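You operate a simulated robot arm through the tools that you are given. There is no shell and no other tool. Be economical: measure what you need, move in short steps, check, and stop when the job is done.

You run a simulated robot arm. Do the job below in one go: nothing can be reset, and whatever is moved stays where it is left.

## Task
Leak-test the plugged cover at 2 bar: blue strip if it passes, red tray if it leaks.
Fine: clamp it first; vent before you put the white plug back in its holder and unclamp.

Only the result counts: the job must be done as asked and must still hold three seconds after the hand-in. Knocking over, shifting, dropping, spilling or breaking anything else fails it. Lids that push on must go on centred and level and be pressed home; caps that screw on are set level and turned clockwise until they are tight.

## Robot
A 6-joint arm with a two-finger parallel gripper, fixed in place. Base frame: the origin is at the foot of the arm, x ahead of it, y to its left, z up; the work surface is at about z = 0.862. Lengths are in m, angles in degrees, forces in N, time in s.
With the tool pointing down near the work surface it reaches from about 0.24 to 0.64 m from the base axis. Its first joint turns from -66.0 to 66.0 degrees. Payload 2.7 kg.
Tool frame: the origin (TCP) lies between the finger pads and is the grasp point; the fingertips stand 0.023 m ahead of it; z points along the fingers, y is the line along which they close. The gripper opens to 0.094 m. The fingers are 0.038 m wide and 0.01 m thick; the gripper's body (0.054 by 0.096 m) begins 0.039 m behind the TCP.
Orientation is that of the tool frame in the base frame, as a unit quaternion [x, y, z, w]. With the fingers straight down and closing along the base's y, the tool's x points along the base's -x, its y along +y and its z along -z.

## Interface
- The arm moves only by the tool send_rows. Its arguments are lists of equal length, an entry for each row: "travel": the shift along the tool's x, y, z in m, a list of three; "turn": the turn, a rotation vector about the tool's x, y, z in degrees, a list of three; "claw": the opening, from 0 (shut) to 1 (fully open). In form: {"travel": [[x, y, z], ...], "turn": [[ax, ay, az], ...], "claw": [claw, ...]}. A call has 1 to 12 rows; each row shifts and turns the commanded pose from where the row before left it, along the tool's axes as they then stand. Rows are played at 5 a second. More than 0.05 m and 8.6 degrees between two rows, or a gripper value outside its range, and nothing of the call is played. A pose out of reach is approached as far as the arm can. The call stops where the force on the tool passes 40 N (or 10 N more than at its start, if that is more) or the arm is blocked; 0.2 s more then pass. Each finger travels about 0.045 m/s and halts on what it meets, pressing with about 30 N; the grip force reading is that of the motor and also rises with nothing between the fingers. The clock runs only during rows and for 0.2 s after the last one: add rows that do not move to give the fingers time. It gives the time, the measured TCP pose, the force on the tool (base axes), the opening and the grip force at its end, in the units of the frame above (readings bear some noise), with the torque about the TCP (base axes, N m) and any sound that the robot's microphone picked up.
- Cameras (640 x 400 px; columns grow to the right, rows downward): "scene" is fixed at [0.0779, -0.4327, 1.407]; the picture's right is [0.76, -0.65, 0.00], its down [-0.36, -0.42, -0.83] and it looks along [0.54, 0.63, -0.55] (base axes); focal length 257 px, centre (320, 200). "wrist" rides on the gripper at [0.086, 0.016, -0.074] in the tool frame; the picture's right is [-0.18, 0.98, 0.00], its down [-0.58, -0.11, -0.81] and it looks along [-0.79, -0.15, 0.59] (tool axes); focal length 243 px, centre (320, 200). There is no depth. A picture from a camera that has moved, and an enlarged one, comes with that camera's place and axes in the base frame and with its lens.
- camera(camera): a new picture of that camera. No time passes.
- zoom(camera, box): a new picture of the part [left, top, right, bottom] of that camera's present view, enlarged. No time passes.
- finish_job(): hands the job in; it is judged then, once.

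Work in short steps. Places have to be worked out from the pictures, the camera data and where the tool is seen: move nearer, look again, correct. Check each grasp and each placing, and mend what went wrong. You have 120 turns and 76 pictures in all, those below and enlarged ones among them. Open the gripper and draw the arm clear of the work before you hand the job in, unless the task says otherwise; then end with one line.

The tools are called after "Call:" by a JSON object that holds its "api" and its "payload". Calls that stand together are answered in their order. send_rows: Moves the arm, as the interface text tells. Its arguments: {"type":"object","properties":{"travel":{"type":"array","items":{"type":"array","items":{"type":"number"}}},"turn":{"type":"array","items":{"type":"array","items":{"type":"number"}}},"claw":{"type":"array","items":{"type":"number"}}},"required":["travel","turn","claw"]} The other tools are called the same way: camera (camera) takes a picture; zoom (camera, box) takes an enlarged picture of a part of a camera's view; finish_job () hands the job in.

At the start:

```text
time_s: 0.0
position: [0.3473, -0.09, 1.2688]
tcp_rot: [0.0, 1.0, 0.0, 0.0]
contact_force: [0.1, -0.1, 0.1]
wrist_torque: [0.01, -0.01, -0.02]
opening: 0.094
grip_force: 0.1
```

scene: 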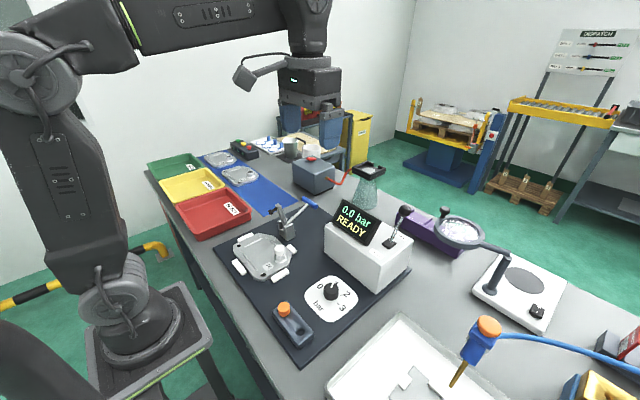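
wrist: 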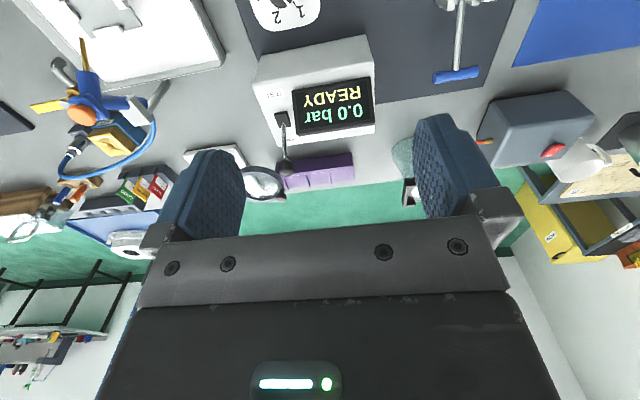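

The bench shows a test fixture with a cover, a toggle clamp, a regulator knob, a plug in a holder and a lever on the display box. I'll zoom in to get the details.

Call:
{"api": "zoom", "payload": {"camera": "scene", "box": [210, 180, 370, 280]}}

Call:
{"api": "zoom", "payload": {"camera": "scene", "box": [250, 260, 410, 360]}}

Call:
{"api": "zoom", "payload": {"camera": "scene", "box": [310, 180, 470, 280]}}

Call:
{"api": "zoom", "payload": {"camera": "scene", "box": [140, 130, 300, 230]}}

```text
4.00 times, centred on (290, 230) of scene
camera zoom: at [0.0779, -0.4327, 1.407], right [0.76, -0.65, 0.0], down [-0.36, -0.42, -0.83], along [0.54, 0.63, -0.55], focal length 1028 px, centre (440, 80)
```

zoom: 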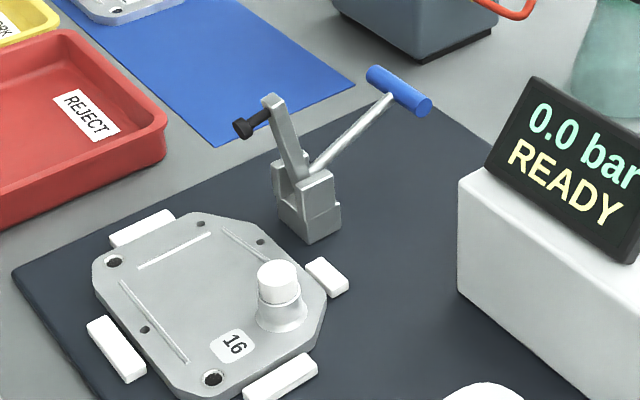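

```text
4.00 times, centred on (330, 310) of scene
camera zoom: at [0.0779, -0.4327, 1.407], right [0.76, -0.65, 0.0], down [-0.36, -0.42, -0.83], along [0.54, 0.63, -0.55], focal length 1028 px, centre (280, -240)
```

zoom: 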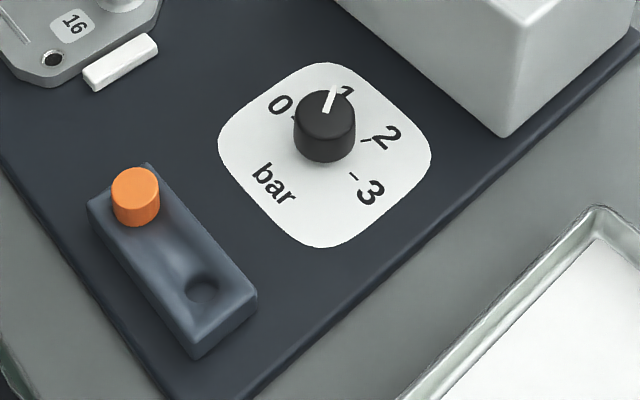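

```text
4.00 times, centred on (390, 230) of scene
camera zoom: at [0.0779, -0.4327, 1.407], right [0.76, -0.65, 0.0], down [-0.36, -0.42, -0.83], along [0.54, 0.63, -0.55], focal length 1028 px, centre (40, 80)
```

zoom: 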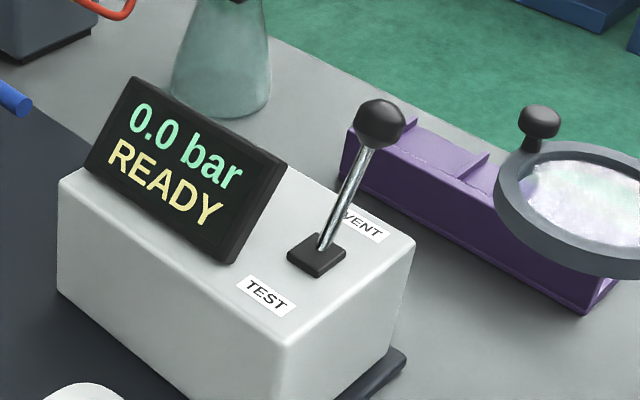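

```text
4.00 times, centred on (220, 180) of scene
camera zoom: at [0.0779, -0.4327, 1.407], right [0.76, -0.65, 0.0], down [-0.36, -0.42, -0.83], along [0.54, 0.63, -0.55], focal length 1028 px, centre (720, 280)
```

zoom: 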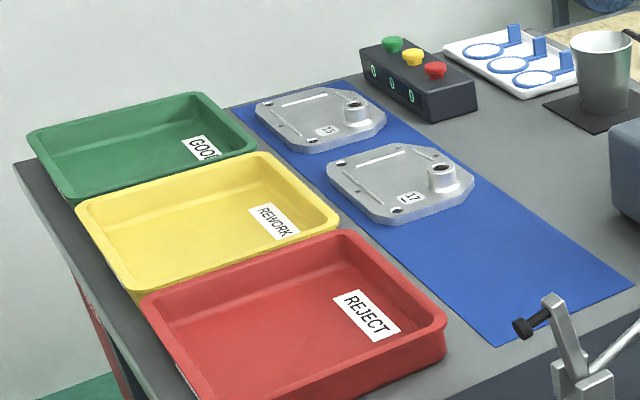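

I'll move toward the clamp and yaw the tool 90° so the wrist camera can see the clamp from the side.

Call:
{"api": "send_rows", "payload": {"travel": [[-0.045, 0.015, 0.02], [-0.035, 0.015, 0.02], [0, 0, 0.02], [0, 0, 0.02], [0, 0, 0.02], [0, 0, 0.02], [0, 0, 0.02], [0, 0, 0.02], [0, 0, 0], [0, 0, 0], [0, 0, 0], [0, 0, 0]], "turn": [[0, 0, 0], [0, 0, -8.2], [0, 0, -8.2], [0, 0, -8.2], [0, 0, -8.2], [0, 0, -8.2], [0, 0, -8.2], [0, 0, -8.2], [0, 0, -8.2], [0, 0, -8.2], [0, 0, -8.2], [0, 0, -8.0]], "claw": [1, 1, 1, 1, 1, 1, 1, 1, 1, 1, 1, 1]}}

Call:
{"api": "camera", "payload": {"camera": "wrist"}}

Call:
{"api": "camera", "payload": {"camera": "scene"}}

```text
refused: row 1 steps farther than a row can; nothing moved
```

```text
69 pictures are left
camera wrist: at [0.2603, -0.0737, 1.344], right [0.18, 0.98, 0.0], down [0.58, -0.11, 0.81], along [0.79, -0.15, -0.59], focal length 243 px, centre (320, 200)
```

wrist: 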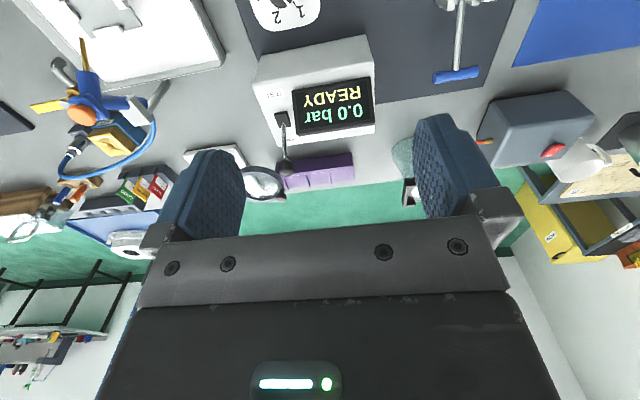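

```text
68 pictures are left
```

scene: 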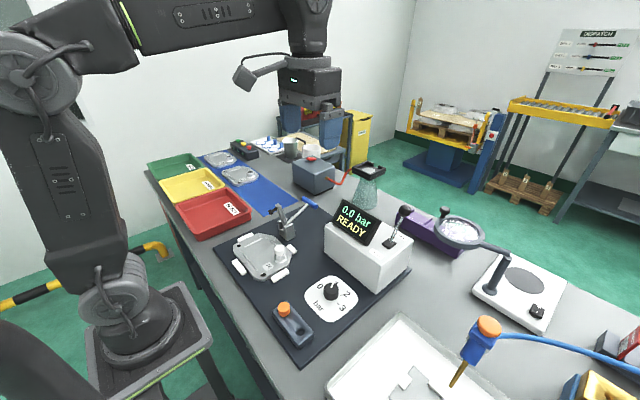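

Step limits count the norm, so I'll use smaller steps. By triangulation the clamp handle is near (0.504, 0.116, 0.935) and the lever knob near (0.554, -0.189, 1.045).

Call:
{"api": "send_rows", "payload": {"travel": [[-0.04, 0.015, 0.01], [-0.035, 0.015, 0.02], [0, 0, 0.02], [0, 0, 0.02], [0, 0, 0.02], [0, 0, 0.02], [0, 0, 0.02], [0, 0, 0.02], [0, 0, 0], [0, 0, 0], [0, 0, 0], [0, 0, 0]], "turn": [[0, 0, 0], [0, 0, -8.2], [0, 0, -8.2], [0, 0, -8.2], [0, 0, -8.2], [0, 0, -8.2], [0, 0, -8.2], [0, 0, -8.2], [0, 0, -8.2], [0, 0, -8.2], [0, 0, -8.2], [0, 0, -8.0]], "claw": [1, 1, 1, 1, 1, 1, 1, 1, 1, 1, 1, 1]}}

Call:
{"api": "camera", "payload": {"camera": "wrist"}}

```text
time_s: 2.6
position: [0.4224, -0.0596, 1.1196]
tcp_rot: [0.709, -0.706, 0.0, -0.001]
contact_force: [-0.1, 0.6, 0.4]
wrist_torque: [-0.01, -0.02, 0.01]
opening: 0.0943
grip_force: 0.1
```

```text
67 pictures are left
camera wrist: at [0.4062, -0.1463, 1.1938], right [-0.98, 0.18, 0.0], down [0.11, 0.58, 0.81], along [0.15, 0.79, -0.59], focal length 243 px, centre (320, 200)
```

wrist: 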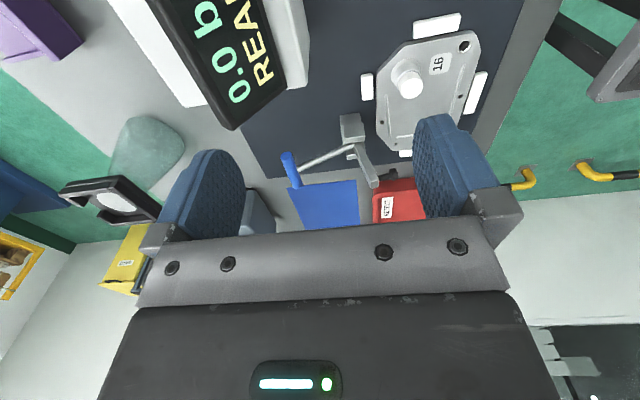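

I'll zoom in on the clamp from this side view.

Call:
{"api": "zoom", "payload": {"camera": "wrist", "box": [260, 70, 500, 220]}}

```text
2.67 times, centred on (380, 145) of wrist
camera zoom: at [0.4062, -0.1463, 1.1938], right [-0.98, 0.18, 0.0], down [0.11, 0.58, 0.81], along [0.15, 0.79, -0.59], focal length 647 px, centre (160, 347)
```

zoom: 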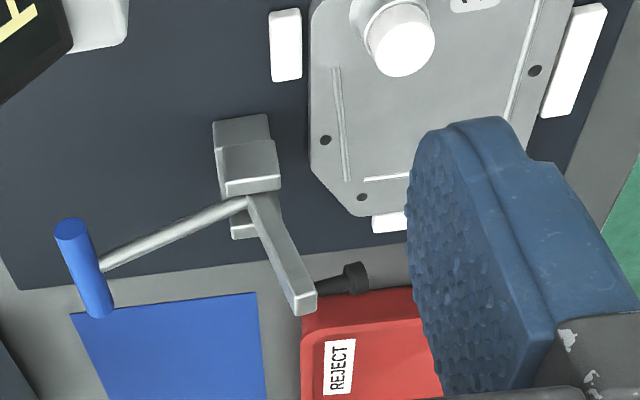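

The clamp is open: the arm is up and the T-handle, about 5 cm long along y, points +x. The pivot is near (0.402, 0.10, 0.911). I'll yaw another 90° so the fingers close along y with the camera on the +x side, pinch the T-bar ends and swing the handle over.

Call:
{"api": "send_rows", "payload": {"travel": [[0, 0, 0], [0, 0, 0], [0, 0, 0], [0, 0, 0], [0, 0, 0], [0, 0, 0], [0, 0, 0], [0, 0, 0], [0, 0, 0], [0, 0, 0], [0, 0, 0], [0, 0, 0]], "turn": [[0, 0, -8.2], [0, 0, -8.2], [0, 0, -8.2], [0, 0, -8.2], [0, 0, -8.2], [0, 0, -8.2], [0, 0, -8.2], [0, 0, -8.2], [0, 0, -8.2], [0, 0, -8.2], [0, 0, -8.0], [0, 0, 0]], "claw": [1, 1, 1, 1, 1, 1, 1, 1, 1, 1, 1, 1]}}

Call:
{"api": "camera", "payload": {"camera": "wrist"}}

```text
time_s: 5.2
position: [0.4167, -0.0069, 1.1168]
tcp_rot: [1.0, -0.011, 0.002, 0.008]
contact_force: [0.4, -0.3, 0.6]
wrist_torque: [0.01, -0.02, 0.0]
opening: 0.094
grip_force: 0.0
out of reach, approached as far as the arm can: row 10, 11
```

```text
65 pictures are left
camera wrist: at [0.5036, -0.0238, 1.192], right [-0.2, -0.98, 0.01], down [-0.58, 0.13, 0.8], along [-0.79, 0.16, -0.6], focal length 243 px, centre (320, 200)
```

wrist: 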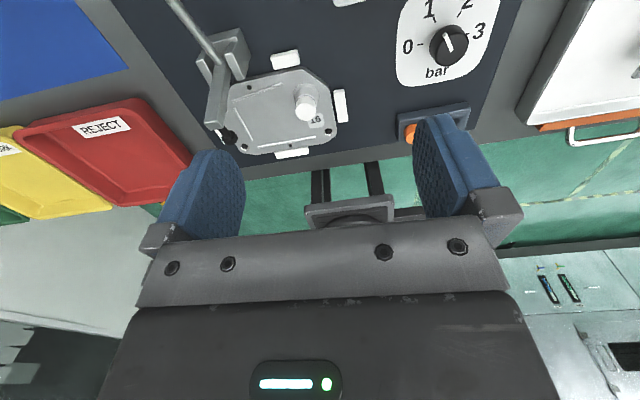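

The joint limit was only just reached, and moving to +y relieves it. I'll move toward a point above the handle and check the position.

Call:
{"api": "send_rows", "payload": {"travel": [[0.02, -0.04, 0], [0.02, -0.04, 0], [0.02, -0.04, 0], [0.02, -0.04, 0], [0, 0, 0.0]], "turn": [[0, 0, 0], [0, 0, 0], [0, 0, 0], [0, 0, 0], [0, 0, 0]], "claw": [1, 1, 1, 1, 1]}}

Call:
{"api": "camera", "payload": {"camera": "wrist"}}

```text
time_s: 6.4
position: [0.5003, 0.1535, 1.1182]
tcp_rot: [1.0, -0.001, 0.001, 0.0]
contact_force: [-0.2, 0.0, 0.2]
wrist_torque: [0.0, -0.01, 0.01]
opening: 0.0938
grip_force: 0.1
```

```text
64 pictures are left
camera wrist: at [0.5857, 0.1375, 1.1936], right [-0.18, -0.98, 0.0], down [-0.58, 0.11, 0.81], along [-0.79, 0.15, -0.59], focal length 243 px, centre (320, 200)
```

wrist: 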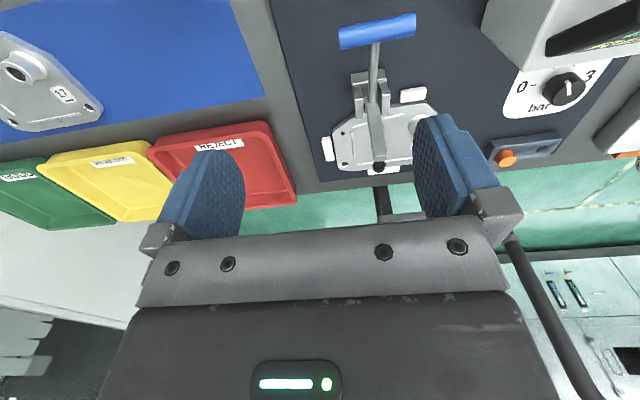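

The T-bar is centred at about (0.491, 0.103), 0.067 long and at z≈0.94. I'll align with it and descend in stages.

Call:
{"api": "send_rows", "payload": {"travel": [[-0.004, 0.025, 0.02], [-0.004, 0.025, 0.02], [0, 0, 0.04], [0, 0, 0.03], [0, 0, 0]], "turn": [[0, 0, 0], [0, 0, 0], [0, 0, 0], [0, 0, 0], [0, 0, 0]], "claw": [1, 1, 1, 1, 1]}}

Call:
{"api": "camera", "payload": {"camera": "wrist"}}

Call:
{"api": "zoom", "payload": {"camera": "scene", "box": [210, 130, 370, 230]}}

```text
time_s: 7.6
position: [0.4897, 0.1041, 1.0079]
tcp_rot: [1.0, 0.0, 0.001, 0.0]
contact_force: [0.5, -0.5, -0.2]
wrist_torque: [-0.02, -0.01, 0.0]
opening: 0.0942
grip_force: 0.0
```

```text
63 pictures are left
camera wrist: at [0.5757, 0.0885, 1.0818], right [-0.18, -0.98, 0.0], down [-0.58, 0.11, 0.81], along [-0.79, 0.15, -0.59], focal length 243 px, centre (320, 200)
```

wrist: 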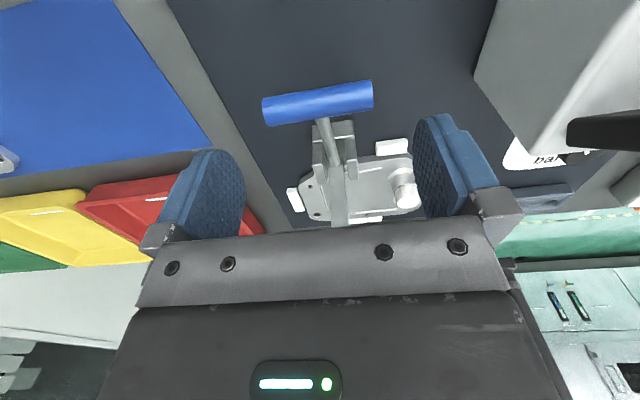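

```text
4.00 times, centred on (290, 180) of scene
camera zoom: at [0.0779, -0.4327, 1.407], right [0.76, -0.65, 0.0], down [-0.36, -0.42, -0.83], along [0.54, 0.63, -0.55], focal length 1028 px, centre (440, 280)
```

zoom: 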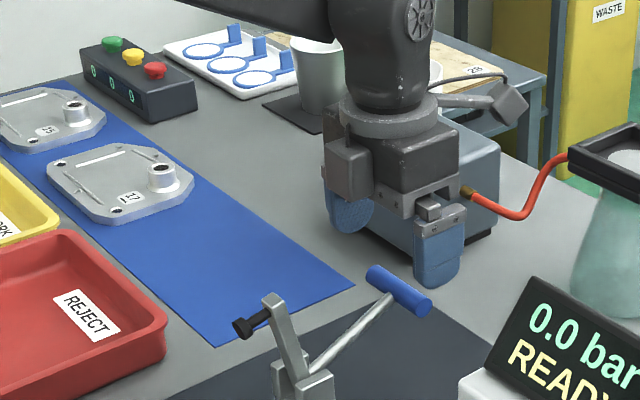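

Aligned. I'll descend to z≈0.941 and close on the bar ends.

Call:
{"api": "send_rows", "payload": {"travel": [[0, 0, 0.03], [0, 0, 0.025], [0, 0, 0.012], [0, 0, 0], [0, 0, 0], [0, 0, 0], [0, 0, 0], [0, 0, 0]], "turn": [[0, 0, 0], [0, 0, 0], [0, 0, 0], [0, 0, 0], [0, 0, 0], [0, 0, 0], [0, 0, 0], [0, 0, 0]], "claw": [1, 1, 1, 0.6, 0.5, 0.5, 0.5, 0.5]}}

Call:
{"api": "camera", "payload": {"camera": "wrist"}}

Call:
{"api": "zoom", "payload": {"camera": "scene", "box": [230, 150, 390, 250]}}

```text
time_s: 9.4
position: [0.4892, 0.1042, 0.9385]
tcp_rot: [1.0, 0.001, 0.001, -0.003]
contact_force: [0.4, 26.6, -7.0]
wrist_torque: [0.27, -0.58, 0.16]
opening: 0.0802
grip_force: 45.2
```

```text
61 pictures are left
camera wrist: at [0.5752, 0.0891, 1.0149], right [-0.18, -0.98, 0.0], down [-0.58, 0.11, 0.81], along [-0.79, 0.15, -0.59], focal length 243 px, centre (320, 200)
```

wrist: 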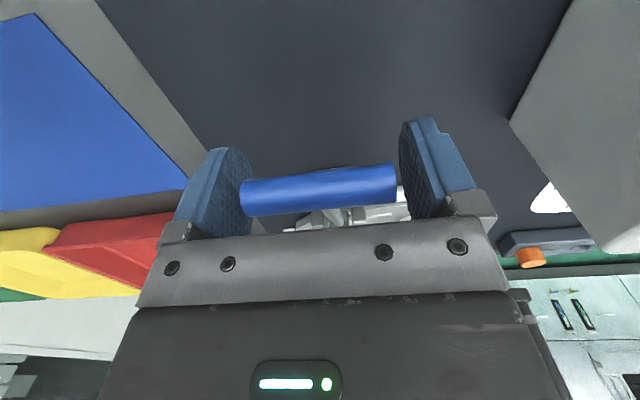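

```text
4.00 times, centred on (310, 200) of scene
camera zoom: at [0.078, -0.4319, 1.4072], right [0.76, -0.65, 0.0], down [-0.36, -0.42, -0.83], along [0.54, 0.63, -0.55], focal length 1028 px, centre (360, 200)
```

zoom: 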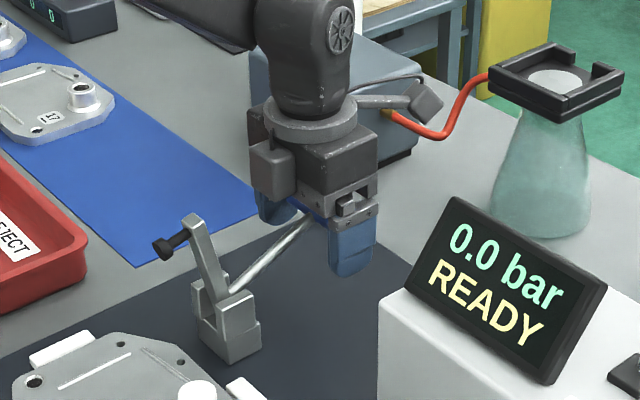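

The +y finger touched first, so the bar's centre is about 6 mm further +y. I'll shift and then close.

Call:
{"api": "send_rows", "payload": {"travel": [[0, 0, 0], [0, -0.003, 0], [0, -0.003, 0], [0, 0, 0], [0, 0, 0], [0, 0, 0]], "turn": [[0, 0, 0], [0, 0, 0], [0, 0, 0], [0, 0, 0], [0, 0, 0], [0, 0, 0]], "claw": [0.9, 0.9, 0.9, 0.7, 0.6, 0.6]}}

```text
time_s: 10.8
position: [0.4897, 0.1062, 0.9397]
tcp_rot: [1.0, -0.002, 0.0, 0.0]
contact_force: [1.3, -27.9, 2.9]
wrist_torque: [-0.43, 0.07, -0.44]
opening: 0.0801
grip_force: 44.9
```

The opening stays at 0.080, so the bar itself is about 0.079 long and centred between the two positions. I'll move 3 mm back to balance it.

Call:
{"api": "send_rows", "payload": {"travel": [[0, 0.0015, 0], [0, 0.0015, 0], [0, 0, 0], [0, 0, 0]], "turn": [[0, 0, 0], [0, 0, 0], [0, 0, 0], [0, 0, 0]], "claw": [0.6, 0.6, 0.6, 0.6]}}

```text
time_s: 11.8
position: [0.489, 0.1053, 0.9403]
tcp_rot: [1.0, 0.0, 0.002, -0.001]
contact_force: [5.7, -12.1, 2.9]
wrist_torque: [0.03, 0.11, -0.4]
opening: 0.0801
grip_force: 44.9
```

Now held with balanced forces. I'll begin swinging the handle up along the arc, about 25° first.

Call:
{"api": "send_rows", "payload": {"travel": [[-0.002, 0.001, -0.005], [-0.003, 0, -0.009], [-0.005, 0, -0.009], [-0.006, 0, -0.008], [0, 0, 0]], "turn": [[0, 0, 0], [0, 0, 0], [0, 0, 0], [0, 0, 0], [0, 0, 0]], "claw": [0.6, 0.6, 0.6, 0.6, 0.6]}}

Call:
{"api": "zoom", "payload": {"camera": "scene", "box": [230, 150, 390, 250]}}

```text
time_s: 13.0
position: [0.474, 0.1043, 0.9707]
tcp_rot: [1.0, 0.001, -0.002, -0.001]
contact_force: [-8.1, 14.5, -20.1]
wrist_torque: [-0.02, -0.9, 0.13]
opening: 0.0803
grip_force: 45.2
```

```text
4.00 times, centred on (310, 200) of scene
camera zoom: at [0.078, -0.4322, 1.4071], right [0.76, -0.65, 0.0], down [-0.36, -0.42, -0.83], along [0.54, 0.63, -0.55], focal length 1028 px, centre (360, 200)
```

zoom: 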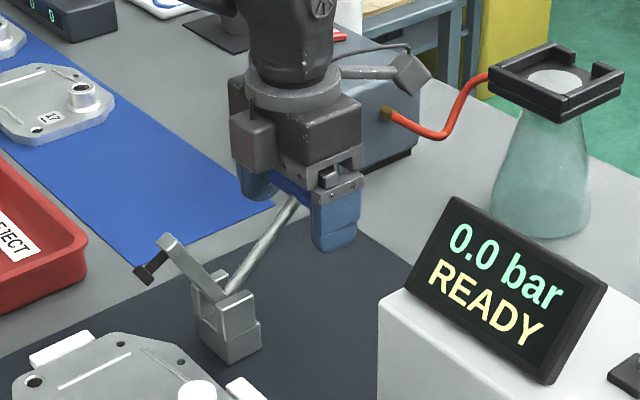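

The arm swings with the handle as expected. I'll continue along the arc.

Call:
{"api": "send_rows", "payload": {"travel": [[-0.006, -0.0005, -0.007], [-0.007, 0, -0.006], [-0.007, 0, -0.005], [-0.007, 0, -0.004], [-0.008, 0, -0.004], [0, 0, 0]], "turn": [[0, 0, 0], [0, 0, 0], [0, 0, 0], [0, 0, 0], [0, 0, 0], [0, 0, 0]], "claw": [0.6, 0.6, 0.6, 0.6, 0.6, 0.6]}}

Call:
{"api": "zoom", "payload": {"camera": "scene", "box": [210, 150, 370, 250]}}

```text
time_s: 14.4
position: [0.4422, 0.1044, 0.9994]
tcp_rot: [1.0, 0.0, 0.007, -0.002]
contact_force: [16.1, 8.6, 9.6]
wrist_torque: [-0.11, -1.06, 0.1]
opening: 0.0803
grip_force: 44.7
```

```text
4.00 times, centred on (290, 200) of scene
camera zoom: at [0.0782, -0.4324, 1.407], right [0.76, -0.65, 0.0], down [-0.36, -0.42, -0.83], along [0.54, 0.63, -0.55], focal length 1028 px, centre (440, 200)
```

zoom: 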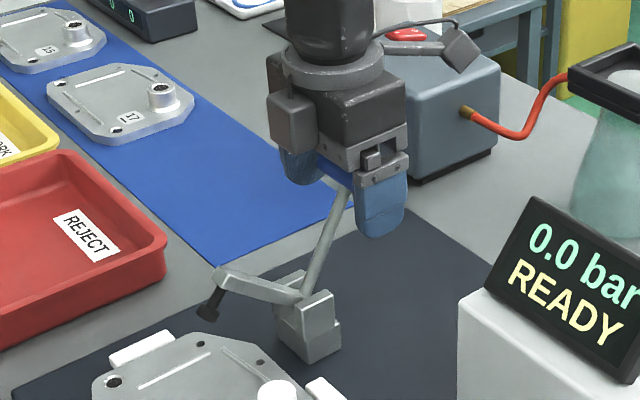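

The bolt is still above the cover, with about 25° to go. I'll keep following the arc in small steps.

Call:
{"api": "send_rows", "payload": {"travel": [[-0.005, 0, -0.006], [-0.007, 0, -0.003], [-0.007, 0, -0.002], [-0.007, 0, -0.002], [-0.007, 0, -0.001], [-0.006, 0, 0], [0, 0, 0]], "turn": [[0, 0, 0], [0, 0, 0], [0, 0, 0], [0, 0, 0], [0, 0, 0], [0, 0, 0], [0, 0, 0]], "claw": [0.6, 0.6, 0.6, 0.6, 0.6, 0.6, 0.6]}}

Call:
{"api": "zoom", "payload": {"camera": "scene", "box": [210, 150, 370, 250]}}

```text
time_s: 16.0
position: [0.4012, 0.1048, 1.0116]
tcp_rot: [1.0, 0.001, 0.002, -0.001]
contact_force: [7.8, 14.1, 6.5]
wrist_torque: [0.41, -0.83, 0.11]
opening: 0.0802
grip_force: 45.0
```

```text
4.00 times, centred on (290, 200) of scene
camera zoom: at [0.078, -0.4323, 1.4071], right [0.76, -0.65, 0.0], down [-0.36, -0.42, -0.83], along [0.54, 0.63, -0.55], focal length 1028 px, centre (440, 200)
```

zoom: 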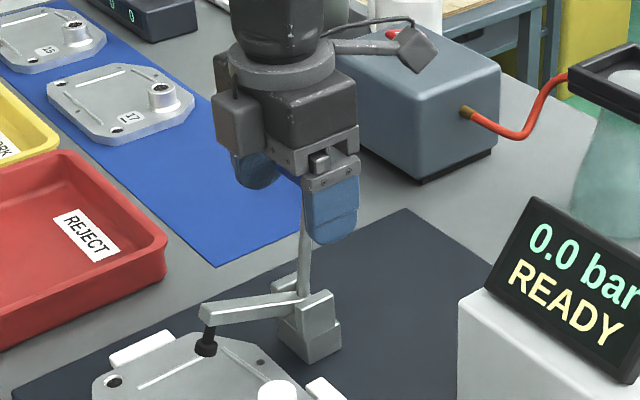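

The bolt is near the cover. I'll push on in -x in small steps until it seats.

Call:
{"api": "send_rows", "payload": {"travel": [[-0.005, 0, 0], [-0.005, 0, 0], [-0.005, 0, 0.001], [-0.005, 0, 0.001], [0, 0, 0]], "turn": [[0, 0, 0], [0, 0, 0], [0, 0, 0], [0, 0, 0], [0, 0, 0]], "claw": [0.6, 0.6, 0.6, 0.6, 0.6]}}

Call:
{"api": "zoom", "payload": {"camera": "scene", "box": [210, 170, 370, 270]}}

```text
time_s: 17.2
position: [0.3822, 0.1058, 1.0105]
tcp_rot: [1.0, 0.001, 0.004, -0.002]
contact_force: [8.9, 8.6, 23.2]
wrist_torque: [0.05, -1.27, 0.16]
opening: 0.08
grip_force: 44.9
```

```text
4.00 times, centred on (290, 220) of scene
camera zoom: at [0.0778, -0.4325, 1.407], right [0.76, -0.65, 0.0], down [-0.36, -0.42, -0.83], along [0.54, 0.63, -0.55], focal length 1028 px, centre (440, 120)
```

zoom: 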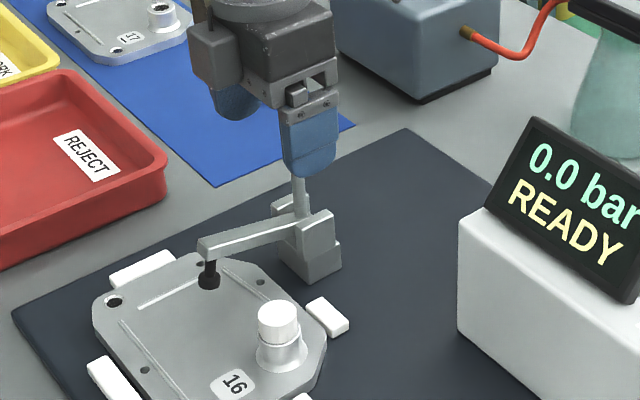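

It is touching or nearly so, with no click yet. The radial force says to dip a little, so I'll continue.

Call:
{"api": "send_rows", "payload": {"travel": [[-0.003, 0, 0.002], [-0.004, 0, 0.001], [-0.004, 0, 0.0015], [-0.004, 0, 0.0015], [0, 0, 0]], "turn": [[0, 0, 0], [0, 0, 0], [0, 0, 0], [0, 0, 0], [0, 0, 0]], "claw": [0.6, 0.6, 0.6, 0.6, 0.6]}}

Call:
{"api": "zoom", "payload": {"camera": "scene", "box": [210, 170, 370, 270]}}

```text
time_s: 18.4
position: [0.3652, 0.105, 1.0043]
tcp_rot: [1.0, 0.0, 0.002, -0.002]
contact_force: [2.3, 2.8, 26.1]
wrist_torque: [-0.02, -1.26, 0.01]
opening: 0.0801
grip_force: 44.8
```

```text
4.00 times, centred on (290, 220) of scene
camera zoom: at [0.0776, -0.4327, 1.407], right [0.76, -0.65, 0.0], down [-0.36, -0.42, -0.84], along [0.54, 0.63, -0.55], focal length 1028 px, centre (440, 120)
```

zoom: 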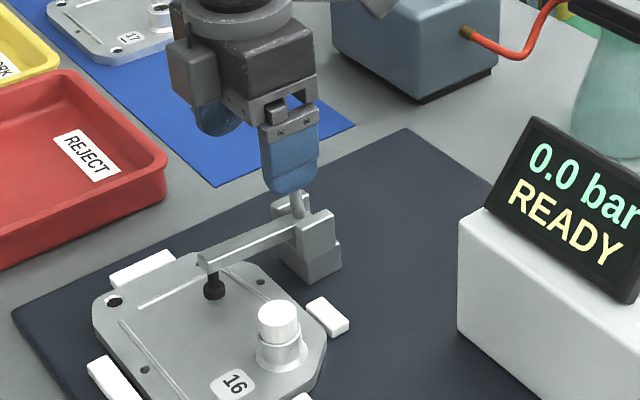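

Still rotating, at roughly 111°. I'll continue a little, flatter this time since the upward force says I'm slightly inside the arc.

Call:
{"api": "send_rows", "payload": {"travel": [[-0.004, 0, 0], [-0.004, 0, 0.001], [-0.004, 0, 0.002], [0, 0, 0]], "turn": [[0, 0, 0], [0, 0, 0], [0, 0, 0], [0, 0, 0]], "claw": [0.6, 0.6, 0.6, 0.6]}}

Call:
{"api": "zoom", "payload": {"camera": "scene", "box": [230, 200, 310, 250]}}

```text
time_s: 19.4
position: [0.3505, 0.1041, 0.998]
tcp_rot: [1.0, 0.0, -0.003, 0.0]
contact_force: [-1.7, -0.7, -0.6]
wrist_torque: [-0.02, -0.04, 0.08]
opening: 0.0564
grip_force: 0.1
```

```text
8.00 times, centred on (270, 225) of scene
camera zoom: at [0.0779, -0.4327, 1.407], right [0.76, -0.65, 0.0], down [-0.36, -0.42, -0.83], along [0.54, 0.63, -0.55], focal length 2056 px, centre (720, 0)
```

zoom: 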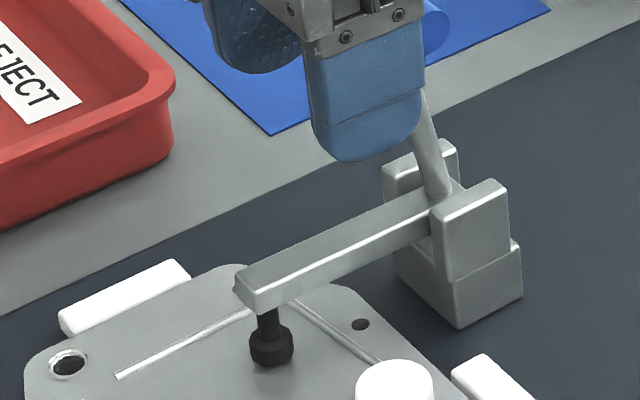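

The fingers slid off the bar at the end of the swing. The bolt appears to be on the cover and the arm horizontal. I'll lift clear, then look from the wrist camera.

Call:
{"api": "send_rows", "payload": {"travel": [[-0.005, 0, -0.02], [0, 0, -0.045], [0.03, 0, -0.03], [0.045, 0, 0], [0.045, 0, 0], [0, 0, 0]], "turn": [[0, 0, 0], [0, 0, 0], [0, 0, 0], [0, 0, 0], [0, 0, 0], [0, 0, 0]], "claw": [0.5, 0.3, 0, 0, 0, 0]}}

Call:
{"api": "camera", "payload": {"camera": "wrist"}}

Call:
{"api": "zoom", "payload": {"camera": "scene", "box": [210, 170, 370, 270]}}

```text
time_s: 20.8
position: [0.4693, 0.1049, 1.0958]
tcp_rot: [1.0, 0.0, 0.0, 0.0]
contact_force: [-0.4, 0.1, -0.2]
wrist_torque: [-0.04, -0.03, 0.0]
opening: 0.0002
grip_force: 30.3
```

```text
53 pictures are left
camera wrist: at [0.5555, 0.0882, 1.1704], right [-0.18, -0.98, 0.0], down [-0.58, 0.11, 0.81], along [-0.79, 0.15, -0.59], focal length 243 px, centre (320, 200)
```

wrist: 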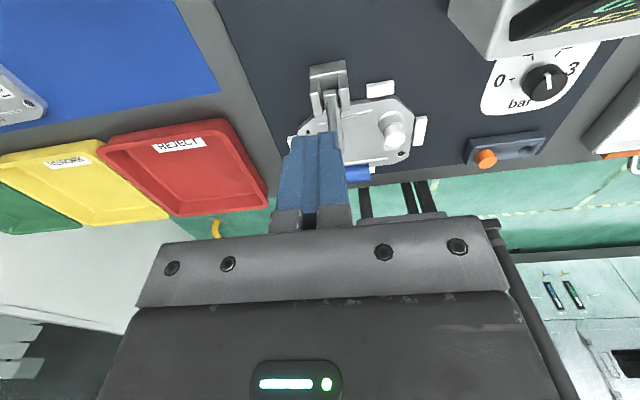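

```text
4.00 times, centred on (290, 220) of scene
camera zoom: at [0.0779, -0.4327, 1.407], right [0.76, -0.65, 0.0], down [-0.36, -0.42, -0.83], along [0.54, 0.63, -0.55], focal length 1028 px, centre (440, 120)
```

zoom: 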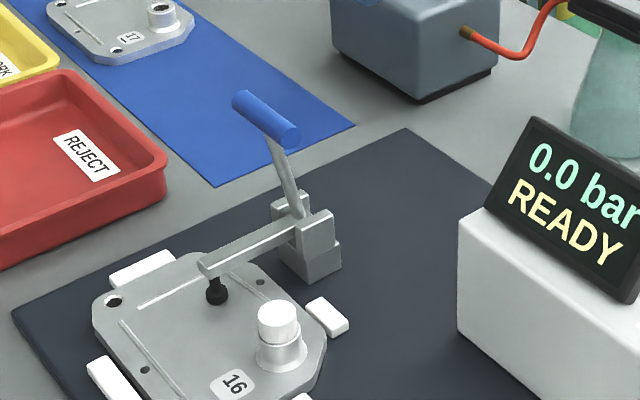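

The clamp looks closed. I'll verify by pushing the handle in -x with the closed fingers, and the call will stop at 40 N.

Call:
{"api": "send_rows", "payload": {"travel": [[0, 0, 0.045], [-0.01, 0, 0.045], [-0.03, 0, 0.005], [-0.02, 0, 0], [-0.01, 0, 0], [-0.005, 0, 0], [-0.004, 0, 0], [-0.003, 0, 0], [-0.003, 0, 0], [-0.003, 0, 0]], "turn": [[0, 0, 0], [0, 0, 0], [0, 0, 0], [0, 0, 0], [0, 0, 0], [0, 0, 0], [0, 0, 0], [0, 0, 0], [0, 0, 0], [0, 0, 0]], "claw": [0, 0, 0, 0, 0, 0, 0, 0, 0, 0]}}

Call:
{"api": "zoom", "payload": {"camera": "scene", "box": [210, 170, 370, 270]}}

```text
time_s: 22.1
position: [0.4067, 0.104, 1.0019]
tcp_rot: [1.0, 0.001, 0.016, -0.003]
contact_force: [7.0, -1.0, 0.8]
wrist_torque: [0.07, -0.12, 0.0]
opening: 0.0
grip_force: 30.0
stopped in row 6: the force on the tool passed its limit at 47 N (the readings are from after the stop); the commanded pose is now the measured one
```

```text
4.00 times, centred on (290, 220) of scene
camera zoom: at [0.0781, -0.4327, 1.4069], right [0.76, -0.65, 0.0], down [-0.36, -0.42, -0.83], along [0.54, 0.63, -0.55], focal length 1028 px, centre (440, 120)
```

zoom: 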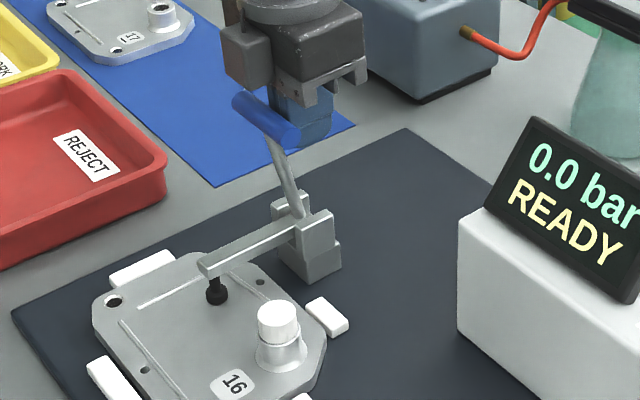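

The handle is rigid against a 47 N push, so the cover is clamped. Next is the regulator knob, near (0.36, -0.15). I'll rise and yaw back to 90°.

Call:
{"api": "send_rows", "payload": {"travel": [[0.02, 0, -0.03], [0, 0, -0.045], [0, 0, -0.045], [0, 0, -0.04], [0, 0, 0], [0, 0, 0], [0, 0, 0], [0, 0, 0], [0, 0, 0], [0, 0, 0], [0, 0, 0], [0, 0, 0]], "turn": [[0, 0, 0], [0, 0, 8.2], [0, 0, 8.2], [0, 0, 8.2], [0, 0, 8.2], [0, 0, 8.2], [0, 0, 8.2], [0, 0, 8.2], [0, 0, 8.2], [0, 0, 8.2], [0, 0, 8.2], [0, 0, 8.0]], "claw": [0, 0, 0, 0, 0, 0, 0, 0.2, 0.4, 0.6, 0.6, 0.6]}}

```text
time_s: 24.7
position: [0.4216, 0.1041, 1.1613]
tcp_rot: [-0.707, 0.707, -0.008, 0.011]
contact_force: [-0.5, -0.7, -1.2]
wrist_torque: [0.01, 0.01, -0.05]
opening: 0.0564
grip_force: 0.1
```

There's a 1.5° tilt from the stop, which I'll correct while moving over to view the knob.

Call:
{"api": "send_rows", "payload": {"travel": [[0.045, 0.009, 0], [0.045, 0.009, 0], [0.045, 0.009, 0], [0.045, 0.009, 0], [0.045, 0.009, 0], [0.045, 0.009, 0], [0.045, 0.007, 0], [0, 0, 0.04], [0, 0, 0.04], [0, 0, 0]], "turn": [[-1.54, 0.24, 0], [0, 0, 0], [0, 0, 0], [0, 0, 0], [0, 0, 0], [0, 0, 0], [0, 0, 0], [0, 0, 0], [0, 0, 0], [0, 0, 0]], "claw": [0.6, 0.6, 0.6, 0.6, 0.6, 0.6, 0.6, 0.6, 0.6, 0.6]}}

Call:
{"api": "camera", "payload": {"camera": "wrist"}}

```text
time_s: 26.9
position: [0.3614, -0.2138, 1.0822]
tcp_rot: [0.708, -0.707, 0.0, -0.001]
contact_force: [-0.9, 0.3, -0.2]
wrist_torque: [0.01, -0.01, 0.02]
opening: 0.0563
grip_force: 0.0
```

```text
50 pictures are left
camera wrist: at [0.3442, -0.2997, 1.1559], right [-0.98, 0.18, 0.0], down [0.11, 0.58, 0.81], along [0.15, 0.79, -0.59], focal length 243 px, centre (320, 200)
```

wrist: 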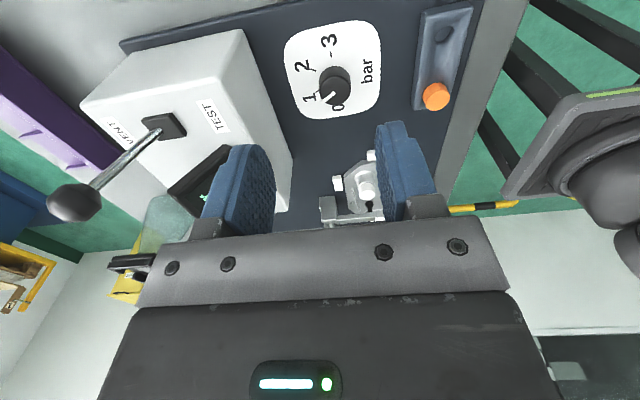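

Call:
{"api": "zoom", "payload": {"camera": "wrist", "box": [260, 10, 500, 160]}}

```text
2.67 times, centred on (380, 85) of wrist
camera zoom: at [0.3442, -0.2997, 1.1559], right [-0.98, 0.18, 0.0], down [0.11, 0.58, 0.81], along [0.15, 0.79, -0.59], focal length 647 px, centre (160, 507)
```

zoom: 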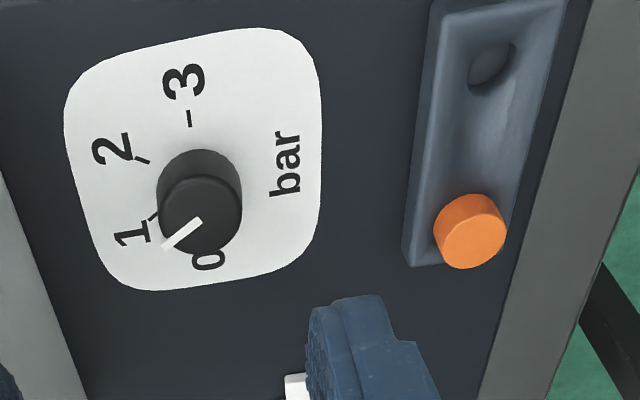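

The dial has 0/1/2/3 at +90°/+30°/-30°/-90° about its centre (0.355, -0.153), with the pointer at 1 and the knob top at z≈0.895. I'll go down over the knob with the fingers closing along x and grip it.

Call:
{"api": "send_rows", "payload": {"travel": [[-0.03, 0.0032, 0.02], [-0.031, 0.0032, 0.02], [0, 0, 0.045], [0, 0, 0.045], [0, 0, 0.03], [0, 0, 0.022], [0, 0, 0], [0, 0, 0], [0, 0, 0], [0, 0, 0]], "turn": [[0, 0, 0], [0, 0, 0], [0, 0, 0], [0, 0, 0], [0, 0, 0], [0, 0, 0], [0, 0, 0], [0, 0, 0], [0, 0, 0], [0, 0, 0]], "claw": [0.7, 0.7, 0.7, 0.7, 0.7, 0.7, 0.5, 0.4, 0.3, 0.2]}}

Call:
{"api": "camera", "payload": {"camera": "wrist"}}

```text
time_s: 29.1
position: [0.3542, -0.1532, 0.898]
tcp_rot: [0.708, -0.706, -0.002, 0.0]
contact_force: [-5.5, 2.5, -3.2]
wrist_torque: [-0.09, 0.11, 0.03]
opening: 0.0369
grip_force: 45.4
```

```text
48 pictures are left
camera wrist: at [0.3389, -0.2393, 0.9737], right [-0.98, 0.18, 0.0], down [0.11, 0.58, 0.81], along [0.15, 0.79, -0.59], focal length 243 px, centre (320, 200)
```

wrist: 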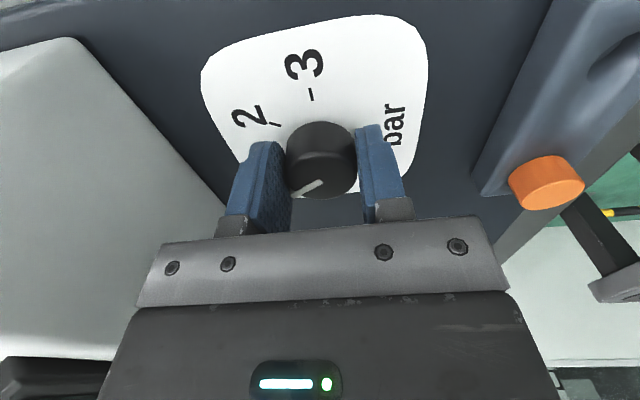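

Gripped (0.037 wide). Now I'll turn it clockwise 60°.

Call:
{"api": "send_rows", "payload": {"travel": [[0, 0, 0], [0, 0, 0], [0, 0, 0], [0, 0, 0], [0, 0, 0], [0, 0, 0], [0, 0, 0], [0, 0, 0], [0, 0, 0]], "turn": [[0, 0, 7.5], [0, 0, 7.5], [0, 0, 7.5], [0, 0, 7.5], [0, 0, 7.5], [0, 0, 7.5], [0, 0, 7.5], [0, 0, 7.5], [0, 0, 0]], "claw": [0.2, 0.2, 0.2, 0.2, 0.2, 0.2, 0.2, 0.2, 0.2]}}

Call:
{"api": "camera", "payload": {"camera": "wrist"}}

Call:
{"api": "camera", "payload": {"camera": "scene"}}

```text
time_s: 31.1
position: [0.3528, -0.1518, 0.8985]
tcp_rot: [-0.259, 0.966, 0.001, -0.002]
contact_force: [-25.3, -17.0, 2.4]
wrist_torque: [-0.46, 0.43, 0.04]
opening: 0.0369
grip_force: 45.2
```

```text
47 pictures are left
camera wrist: at [0.2698, -0.1804, 0.9743], right [-0.33, 0.94, 0.0], down [0.56, 0.19, 0.8], along [0.76, 0.27, -0.59], focal length 243 px, centre (320, 200)
```

wrist: 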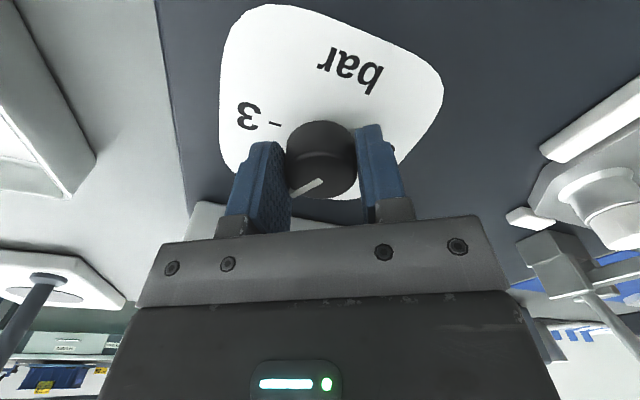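

```text
46 pictures are left
```

scene: 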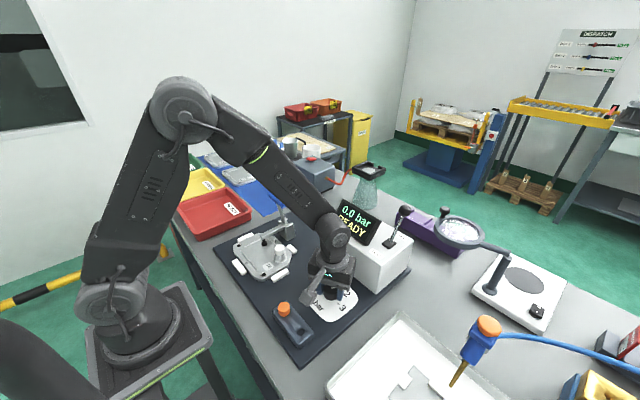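

The knob turned with the gripper. I'll release, rise and check the pointer.

Call:
{"api": "send_rows", "payload": {"travel": [[0, 0, 0], [0, 0, 0], [0, 0, 0], [0, 0, -0.03], [0, 0, -0.045], [0, 0, -0.045], [0, 0, -0.045], [0, 0, 0]], "turn": [[0, 0, 0], [0, 0, 0], [0, 0, 0], [0, 0, 0], [0, 0, 0], [0, 0, 0], [0, 0, 0], [0, 0, 0]], "claw": [0.5, 0.7, 0.7, 0.7, 0.7, 0.7, 0.7, 0.7]}}

Call:
{"api": "zoom", "payload": {"camera": "scene", "box": [280, 260, 380, 323]}}

Call:
{"api": "camera", "payload": {"camera": "wrist"}}

```text
time_s: 32.9
position: [0.3546, -0.1497, 1.0655]
tcp_rot: [-0.259, 0.966, 0.0, 0.001]
contact_force: [0.5, 0.5, -1.3]
wrist_torque: [0.0, -0.01, -0.04]
opening: 0.0657
grip_force: 0.1
```

```text
6.35 times, centred on (330, 292) of scene
camera zoom: at [0.0779, -0.4327, 1.407], right [0.76, -0.65, 0.0], down [-0.36, -0.42, -0.83], along [0.54, 0.63, -0.55], focal length 1631 px, centre (256, -381)
```

zoom: 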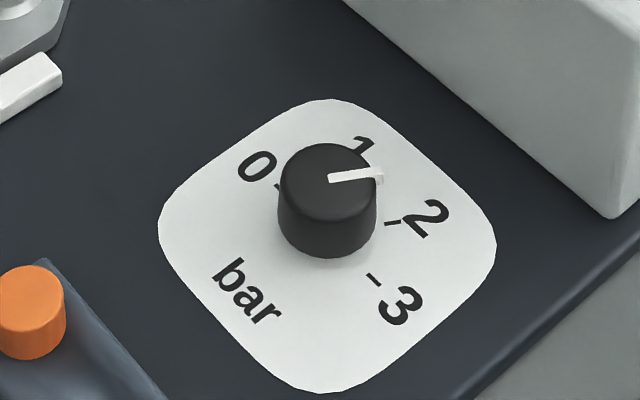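

```text
44 pictures are left
camera wrist: at [0.2708, -0.1789, 1.141], right [-0.33, 0.94, 0.0], down [0.56, 0.2, 0.81], along [0.76, 0.27, -0.59], focal length 243 px, centre (320, 200)
```

wrist: 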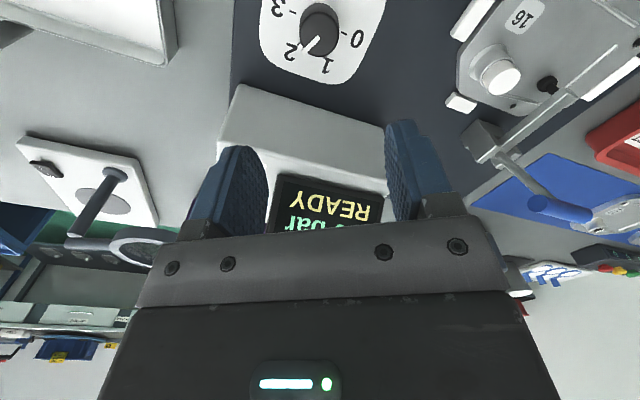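

By the scene view the pointer direction is about -37° and the "2" tick -37° in the same frame. I'll verify with a wrist zoom.

Call:
{"api": "zoom", "payload": {"camera": "wrist", "box": [250, 0, 410, 100]}}

```text
4.00 times, centred on (330, 50) of wrist
camera zoom: at [0.2708, -0.1789, 1.141], right [-0.33, 0.94, 0.0], down [0.56, 0.2, 0.81], along [0.76, 0.27, -0.59], focal length 970 px, centre (280, 800)
```

zoom: 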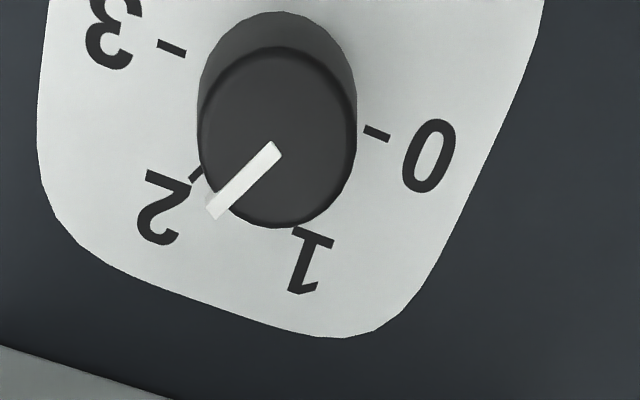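

The pointer is on 2. Next is the lever, now at VENT with its knob near (0.554, -0.189, 1.045). I'll close the fingers, go over to its +x side at height, then lower and push it toward TEST (-x).

Call:
{"api": "send_rows", "payload": {"travel": [[0, 0, -0.02], [0, 0, -0.02], [0, 0, -0.02], [0, 0, -0.01], [-0.0395, -0.0067, 0], [-0.0395, -0.0067, 0], [-0.0395, -0.0067, 0], [-0.0395, -0.0067, 0], [-0.0395, -0.0067, 0], [-0.0395, -0.0067, 0], [0, 0, 0]], "turn": [[0, 0, 7.5], [0, 0, 7.5], [0, 0, 7.5], [0, 0, 7.5], [0, 0, 0], [0, 0, 0], [0, 0, 0], [0, 0, 0], [0, 0, 0], [0, 0, 0], [0, 0, 0]], "claw": [0.5, 0.3, 0.1, 0, 0, 0, 0, 0, 0, 0, 0]}}

Call:
{"api": "camera", "payload": {"camera": "wrist"}}

Call:
{"api": "zoom", "payload": {"camera": "scene", "box": [310, 150, 470, 250]}}

```text
time_s: 35.3
position: [0.5627, -0.1856, 1.1306]
tcp_rot: [-0.002, 1.0, 0.001, 0.0]
contact_force: [0.3, -0.1, 0.3]
wrist_torque: [0.0, -0.03, 0.0]
opening: 0.0
grip_force: 30.2
out of reach, approached as far as the arm can: row 10
```

```text
42 pictures are left
camera wrist: at [0.4759, -0.17, 1.2055], right [0.18, 0.98, 0.0], down [0.58, -0.11, 0.81], along [0.79, -0.15, -0.59], focal length 243 px, centre (320, 200)
```

wrist: 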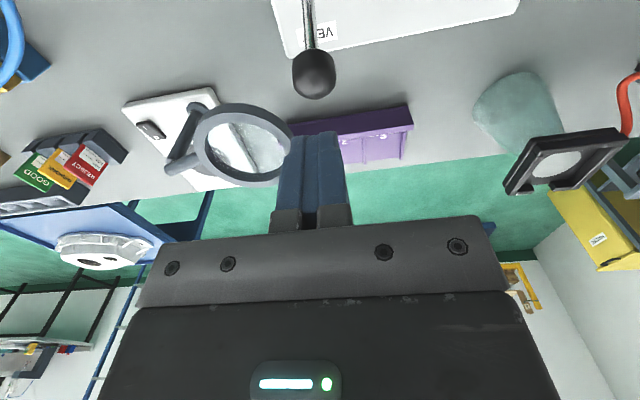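

```text
4.00 times, centred on (390, 200) of scene
camera zoom: at [0.0779, -0.4327, 1.407], right [0.76, -0.65, 0.0], down [-0.36, -0.42, -0.83], along [0.54, 0.63, -0.55], focal length 1028 px, centre (40, 200)
```

zoom: 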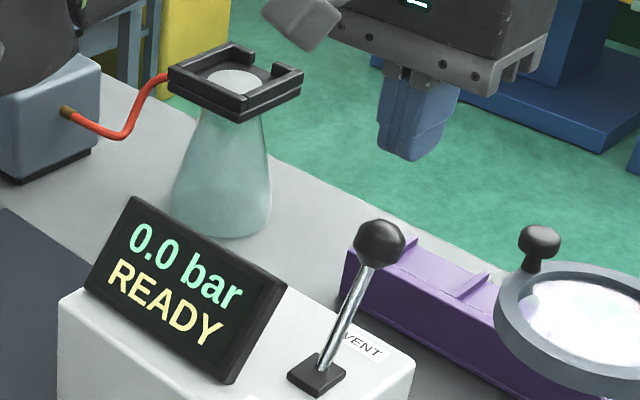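

The ball is at about (0.552, -0.188), and with the fingers vertical I can't reach behind it. I'll tilt the fingers outward 20° about the TCP to gain reach.

Call:
{"api": "send_rows", "payload": {"travel": [[0, 0, 0], [0, 0, 0], [0, 0, 0], [0, 0, 0]], "turn": [[0, -6.7, 0], [0, -6.7, 0], [0, -6.6, 0], [0, 0, 0]], "claw": [0, 0, 0, 0]}}

```text
time_s: 36.3
position: [0.5622, -0.1865, 1.1314]
tcp_rot: [-0.001, 0.985, 0.001, 0.175]
contact_force: [-0.5, 0.3, -0.1]
wrist_torque: [-0.03, -0.01, 0.0]
opening: 0.0
grip_force: 30.2
```

The tilt is in the right direction. I'll move +x 30 mm behind the ball.

Call:
{"api": "send_rows", "payload": {"travel": [[-0.0141, -0.001, 0.0051], [-0.0141, 0, 0.0051], [0, 0, 0]], "turn": [[0, 0, 0], [0, 0, 0], [0, 0, 0]], "claw": [0, 0, 0]}}

Call:
{"api": "camera", "payload": {"camera": "wrist"}}

```text
time_s: 37.1
position: [0.5908, -0.1856, 1.1322]
tcp_rot: [-0.001, 0.985, 0.001, 0.174]
contact_force: [0.3, -0.3, -0.2]
wrist_torque: [0.0, -0.03, -0.02]
opening: 0.0
grip_force: 29.4
```

```text
40 pictures are left
camera wrist: at [0.4845, -0.1697, 1.1724], right [0.17, 0.98, 0.06], down [0.27, -0.11, 0.96], along [0.95, -0.15, -0.28], focal length 243 px, centre (320, 200)
```

wrist: 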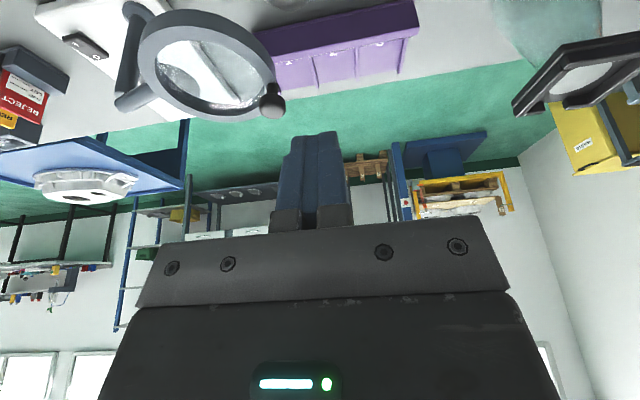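

The path is clear of the magnifier. I'll lower behind the ball to z≈1.05.

Call:
{"api": "send_rows", "payload": {"travel": [[0.0137, -0.001, 0.0376], [0.0103, 0, 0.0282], [0.0041, 0, 0.0113], [0, 0, 0]], "turn": [[0, 0, 0], [0, 0, 0], [0, 0, 0], [0, 0, 0]], "claw": [0, 0, 0, 0]}}

Call:
{"api": "zoom", "payload": {"camera": "scene", "box": [330, 160, 490, 260]}}

```text
time_s: 38.1
position: [0.5911, -0.1864, 1.0495]
tcp_rot: [-0.002, 0.985, 0.002, 0.174]
contact_force: [-0.3, 0.6, 0.1]
wrist_torque: [0.03, 0.01, 0.02]
opening: 0.0
grip_force: 29.6
```

```text
4.00 times, centred on (410, 210) of scene
camera zoom: at [0.0779, -0.4327, 1.407], right [0.76, -0.65, 0.0], down [-0.36, -0.42, -0.83], along [0.54, 0.63, -0.55], focal length 1028 px, centre (-40, 160)
```

zoom: 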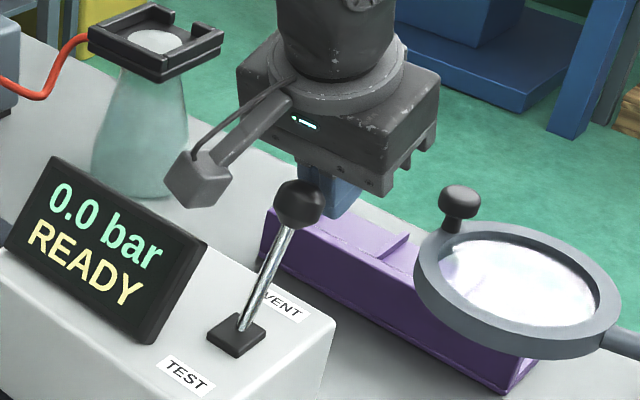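

Fingers are behind the ball. I'll pull it toward -x.

Call:
{"api": "send_rows", "payload": {"travel": [[0.0075, 0, -0.004], [0.0075, 0, -0.004], [0.0075, 0, -0.004], [0.0075, 0, -0.0035], [0.0075, 0, -0.0027], [0.0075, 0, -0.0027], [0.0075, 0, -0.0027], [0.0075, 0, -0.002], [0.0075, 0, -0.002]], "turn": [[0, 0, 0], [0, 0, 0], [0, 0, 0], [0, 0, 0], [0, 0, 0], [0, 0, 0], [0, 0, 0], [0, 0, 0], [0, 0, 0]], "claw": [0, 0, 0, 0, 0, 0, 0, 0, 0]}}

Call:
{"api": "zoom", "payload": {"camera": "scene", "box": [310, 160, 470, 260]}}

```text
time_s: 40.1
position: [0.5199, -0.1861, 1.0523]
tcp_rot: [-0.001, 0.985, 0.002, 0.174]
contact_force: [-0.4, -1.3, 1.3]
wrist_torque: [0.01, -0.01, 0.0]
opening: 0.0
grip_force: 30.0
```

```text
4.00 times, centred on (390, 210) of scene
camera zoom: at [0.0779, -0.4327, 1.407], right [0.76, -0.65, 0.0], down [-0.36, -0.42, -0.83], along [0.54, 0.63, -0.55], focal length 1028 px, centre (40, 160)
```

zoom: 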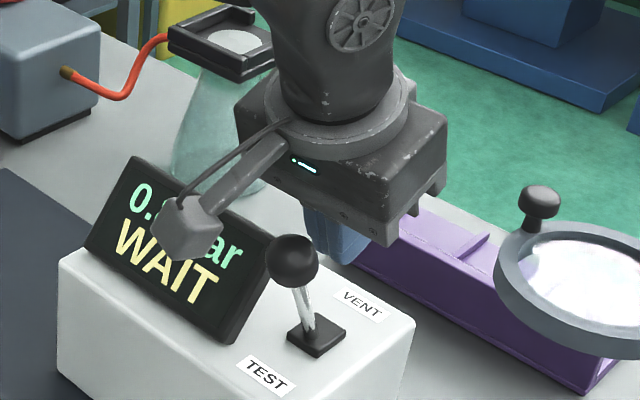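

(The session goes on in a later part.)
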